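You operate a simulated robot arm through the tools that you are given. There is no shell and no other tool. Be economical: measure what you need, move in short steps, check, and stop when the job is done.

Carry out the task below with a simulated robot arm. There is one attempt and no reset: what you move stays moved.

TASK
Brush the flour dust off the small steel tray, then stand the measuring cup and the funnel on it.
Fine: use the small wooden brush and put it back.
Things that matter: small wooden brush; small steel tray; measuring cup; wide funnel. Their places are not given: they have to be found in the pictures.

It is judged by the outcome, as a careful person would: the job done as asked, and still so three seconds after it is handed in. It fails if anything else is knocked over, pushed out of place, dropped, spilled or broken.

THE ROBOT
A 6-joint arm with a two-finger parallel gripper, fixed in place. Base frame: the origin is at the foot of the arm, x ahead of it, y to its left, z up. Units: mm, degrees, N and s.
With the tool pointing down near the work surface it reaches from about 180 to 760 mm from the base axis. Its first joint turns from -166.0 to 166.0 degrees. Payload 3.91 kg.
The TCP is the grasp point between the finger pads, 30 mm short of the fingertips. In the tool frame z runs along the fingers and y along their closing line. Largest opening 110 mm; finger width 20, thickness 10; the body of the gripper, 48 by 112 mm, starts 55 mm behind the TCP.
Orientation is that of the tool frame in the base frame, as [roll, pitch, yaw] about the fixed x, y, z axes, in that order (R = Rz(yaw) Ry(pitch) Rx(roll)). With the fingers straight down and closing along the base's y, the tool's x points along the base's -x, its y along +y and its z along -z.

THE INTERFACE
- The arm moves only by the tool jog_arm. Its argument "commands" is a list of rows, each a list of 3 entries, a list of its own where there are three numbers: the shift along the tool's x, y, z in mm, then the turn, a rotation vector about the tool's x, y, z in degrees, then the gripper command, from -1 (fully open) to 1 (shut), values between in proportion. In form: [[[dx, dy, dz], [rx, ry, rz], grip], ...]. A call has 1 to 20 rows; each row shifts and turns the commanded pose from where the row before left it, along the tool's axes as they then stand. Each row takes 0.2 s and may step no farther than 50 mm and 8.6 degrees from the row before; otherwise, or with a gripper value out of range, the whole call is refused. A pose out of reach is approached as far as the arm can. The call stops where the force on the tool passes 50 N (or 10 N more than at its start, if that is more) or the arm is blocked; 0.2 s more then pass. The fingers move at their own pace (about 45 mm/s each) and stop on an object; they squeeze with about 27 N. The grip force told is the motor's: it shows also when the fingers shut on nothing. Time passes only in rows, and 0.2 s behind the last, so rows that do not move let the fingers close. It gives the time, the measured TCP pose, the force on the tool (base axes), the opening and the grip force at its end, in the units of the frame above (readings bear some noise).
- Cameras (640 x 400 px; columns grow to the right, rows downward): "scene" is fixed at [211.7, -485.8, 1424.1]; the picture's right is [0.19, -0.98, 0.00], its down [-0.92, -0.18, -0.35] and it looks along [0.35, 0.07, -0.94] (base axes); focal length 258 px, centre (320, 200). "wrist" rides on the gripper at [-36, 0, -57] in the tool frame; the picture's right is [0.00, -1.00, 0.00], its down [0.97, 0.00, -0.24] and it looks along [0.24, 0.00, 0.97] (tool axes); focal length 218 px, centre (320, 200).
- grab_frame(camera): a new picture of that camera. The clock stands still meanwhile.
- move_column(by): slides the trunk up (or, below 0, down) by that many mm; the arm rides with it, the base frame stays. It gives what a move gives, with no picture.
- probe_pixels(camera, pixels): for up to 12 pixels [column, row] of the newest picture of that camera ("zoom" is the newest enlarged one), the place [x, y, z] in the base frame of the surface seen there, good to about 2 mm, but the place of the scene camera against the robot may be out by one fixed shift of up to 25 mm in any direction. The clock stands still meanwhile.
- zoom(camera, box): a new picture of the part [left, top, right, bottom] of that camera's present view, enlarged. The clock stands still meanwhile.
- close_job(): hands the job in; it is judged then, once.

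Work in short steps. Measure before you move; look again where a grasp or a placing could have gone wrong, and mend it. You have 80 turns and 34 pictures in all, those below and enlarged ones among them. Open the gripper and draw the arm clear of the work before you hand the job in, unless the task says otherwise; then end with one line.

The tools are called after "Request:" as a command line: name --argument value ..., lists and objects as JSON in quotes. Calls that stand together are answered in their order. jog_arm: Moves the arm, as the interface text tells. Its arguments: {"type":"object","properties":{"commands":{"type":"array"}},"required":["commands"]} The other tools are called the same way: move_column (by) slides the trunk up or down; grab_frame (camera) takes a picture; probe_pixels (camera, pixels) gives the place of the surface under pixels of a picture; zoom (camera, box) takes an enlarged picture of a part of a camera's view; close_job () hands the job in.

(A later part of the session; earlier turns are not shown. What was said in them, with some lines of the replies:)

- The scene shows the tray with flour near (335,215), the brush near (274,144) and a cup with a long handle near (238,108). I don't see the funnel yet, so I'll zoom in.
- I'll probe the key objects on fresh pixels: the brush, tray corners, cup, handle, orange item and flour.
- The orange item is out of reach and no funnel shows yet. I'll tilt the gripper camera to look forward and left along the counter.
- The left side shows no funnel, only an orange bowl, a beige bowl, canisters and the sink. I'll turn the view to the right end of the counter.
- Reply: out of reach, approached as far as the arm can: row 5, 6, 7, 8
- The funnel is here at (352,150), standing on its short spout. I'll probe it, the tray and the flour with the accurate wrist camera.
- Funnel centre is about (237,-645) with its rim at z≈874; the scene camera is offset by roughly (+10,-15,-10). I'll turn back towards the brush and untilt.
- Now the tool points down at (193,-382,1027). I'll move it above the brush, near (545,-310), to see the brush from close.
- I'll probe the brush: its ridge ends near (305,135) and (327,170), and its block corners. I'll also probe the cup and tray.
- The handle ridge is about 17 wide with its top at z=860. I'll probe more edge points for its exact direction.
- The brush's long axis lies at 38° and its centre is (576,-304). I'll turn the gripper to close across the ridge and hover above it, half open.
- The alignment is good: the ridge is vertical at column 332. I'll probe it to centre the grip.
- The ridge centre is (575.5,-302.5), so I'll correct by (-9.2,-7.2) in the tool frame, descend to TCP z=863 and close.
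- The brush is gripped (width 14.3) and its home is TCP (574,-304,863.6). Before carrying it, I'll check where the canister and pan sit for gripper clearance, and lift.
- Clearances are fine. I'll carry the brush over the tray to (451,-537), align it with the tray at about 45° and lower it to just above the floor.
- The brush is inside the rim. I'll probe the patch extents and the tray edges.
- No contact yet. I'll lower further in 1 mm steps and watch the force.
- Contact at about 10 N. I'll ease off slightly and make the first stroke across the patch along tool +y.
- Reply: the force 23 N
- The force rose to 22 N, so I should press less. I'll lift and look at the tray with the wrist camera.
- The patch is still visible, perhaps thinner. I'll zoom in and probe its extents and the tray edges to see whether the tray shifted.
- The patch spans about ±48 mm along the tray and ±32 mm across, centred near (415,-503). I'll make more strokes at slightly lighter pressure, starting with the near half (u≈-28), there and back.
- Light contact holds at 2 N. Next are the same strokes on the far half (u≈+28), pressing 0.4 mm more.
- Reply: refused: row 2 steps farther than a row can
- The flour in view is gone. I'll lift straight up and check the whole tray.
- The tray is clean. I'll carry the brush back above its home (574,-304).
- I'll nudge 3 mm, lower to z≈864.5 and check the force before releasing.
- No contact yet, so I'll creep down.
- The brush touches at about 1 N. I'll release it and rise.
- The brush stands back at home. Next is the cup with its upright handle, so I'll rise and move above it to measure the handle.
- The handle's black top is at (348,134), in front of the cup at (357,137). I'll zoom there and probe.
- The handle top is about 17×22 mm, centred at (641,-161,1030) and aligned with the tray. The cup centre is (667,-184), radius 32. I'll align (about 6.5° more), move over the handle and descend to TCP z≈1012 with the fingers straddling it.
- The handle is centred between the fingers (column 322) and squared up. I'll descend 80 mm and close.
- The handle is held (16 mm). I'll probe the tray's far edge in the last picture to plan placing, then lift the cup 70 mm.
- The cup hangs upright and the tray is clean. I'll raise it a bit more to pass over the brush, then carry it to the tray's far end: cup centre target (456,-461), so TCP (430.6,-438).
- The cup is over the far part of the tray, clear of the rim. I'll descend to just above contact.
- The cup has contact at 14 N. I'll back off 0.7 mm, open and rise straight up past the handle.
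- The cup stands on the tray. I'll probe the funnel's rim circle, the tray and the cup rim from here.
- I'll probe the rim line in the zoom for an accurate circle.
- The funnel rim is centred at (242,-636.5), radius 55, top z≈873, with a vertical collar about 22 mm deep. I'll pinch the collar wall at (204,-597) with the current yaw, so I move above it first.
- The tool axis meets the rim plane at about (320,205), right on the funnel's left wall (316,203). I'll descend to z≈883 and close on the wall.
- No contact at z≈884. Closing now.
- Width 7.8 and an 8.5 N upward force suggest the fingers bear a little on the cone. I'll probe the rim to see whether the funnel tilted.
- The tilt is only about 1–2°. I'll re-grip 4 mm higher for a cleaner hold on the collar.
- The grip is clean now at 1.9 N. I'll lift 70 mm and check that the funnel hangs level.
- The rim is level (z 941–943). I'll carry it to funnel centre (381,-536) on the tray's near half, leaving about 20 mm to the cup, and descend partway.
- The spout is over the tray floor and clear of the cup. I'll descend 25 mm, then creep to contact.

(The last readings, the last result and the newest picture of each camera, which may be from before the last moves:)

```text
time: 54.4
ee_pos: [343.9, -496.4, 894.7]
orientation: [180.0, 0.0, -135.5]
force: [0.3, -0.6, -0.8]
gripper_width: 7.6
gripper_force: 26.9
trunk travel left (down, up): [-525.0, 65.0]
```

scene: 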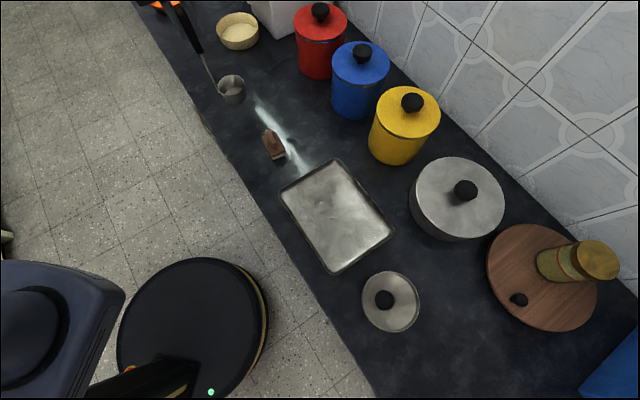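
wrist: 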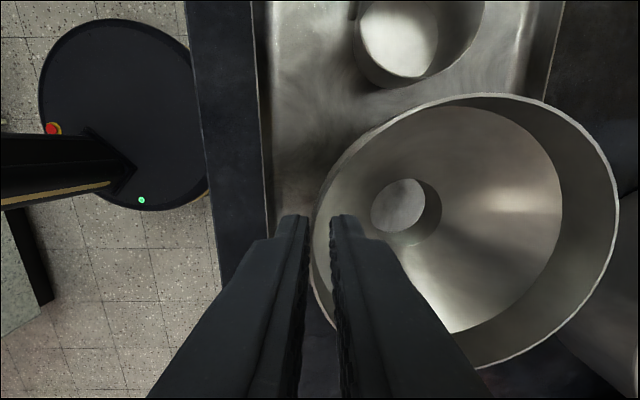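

Request:
jog_arm --commands '[[[0, 0, 1], [0, 0, 0], 1], [[0, 0, 0.8], [0, 0, 0], 1]]'

```text
time: 55.0
ee_pos: [342.2, -498.2, 894.9]
orientation: [-180.0, 0.0, -135.5]
force: [1.0, -0.3, -1.4]
gripper_width: 7.3
gripper_force: 27.1
trunk travel left (down, up): [-525.0, 65.0]
```

Still no contact, so I'll go a little lower.

Request:
jog_arm --commands '[[[0, 0, 0.8], [0, 0, 0], 1], [[0, 0, 0.8], [0, 0, 0], 1]]'

```text
time: 55.6
ee_pos: [341.3, -497.9, 894.3]
orientation: [-180.0, 0.0, -135.4]
force: [1.4, 0.3, 6.9]
gripper_width: 7.4
gripper_force: 26.9
trunk travel left (down, up): [-525.0, 65.0]
```

Contact at 7 N. I'll ease off a touch, open and rise straight up.

Request:
jog_arm --commands '[[[0, 0, -0.4], [0, 0, 0], 1], [[0, 0, 0], [0, 0, 0], 0.7], [[0, 0, 0], [0, 0, 0], 0.5], [[0, 0, 0], [0, 0, 0], 0.5], [[0, 0, -15], [0, 0, 0], 0.5], [[0, 0, -40], [0, 0, 0], 0.5], [[0, 0, -45], [0, 0, 0], 0.5], [[0, 0, -45], [0, 0, 0], 0.5], [[0, 0, -45], [0, 0, 0], 0.5], [[0, 0, -40], [0, 0, 0], 0.5], [[30, 25, 0], [0, 0, 0], -1], [[30, 35, 0], [0, 0, 0], -1], [[20, 40, 0], [0, 0, 0], -1], [[20, 40, 0], [0, 0, 0], -1]]'

Request:
grab_frame --camera "scene"

Request:
grab_frame --camera "wrist"

```text
time: 58.6
ee_pos: [174.7, -468.1, 1123.6]
orientation: [180.0, 0.0, -135.4]
force: [-0.4, 0.6, -0.5]
gripper_width: 110.0
gripper_force: 0.0
trunk travel left (down, up): [-525.0, 65.0]
```

```text
4 pictures are left
```

scene: 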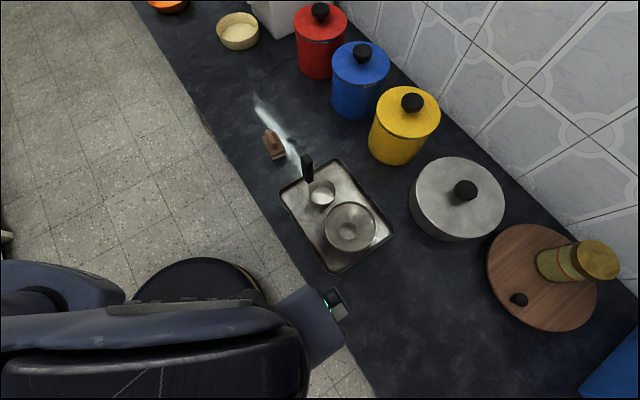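

```text
3 pictures are left
```

wrist: 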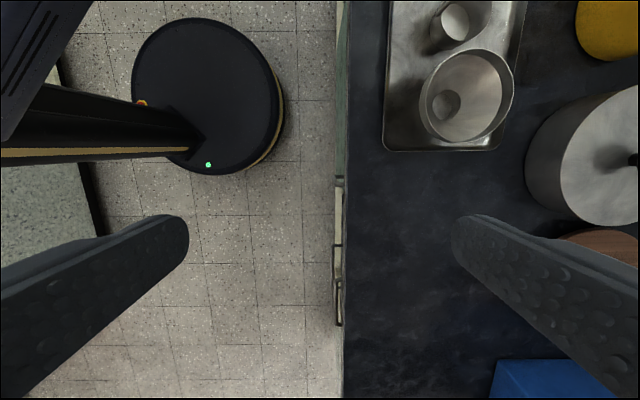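

The cup and funnel both stand upright on the clean tray, the brush is back at (273,144), and nothing else has moved. The gripper is open and clear, so I'm handing in.

Request:
close_job

```text
The job is handed in.
```

The flour is brushed off the tray, the brush is back where it stood, and the measuring cup and funnel are standing upright on the tray.
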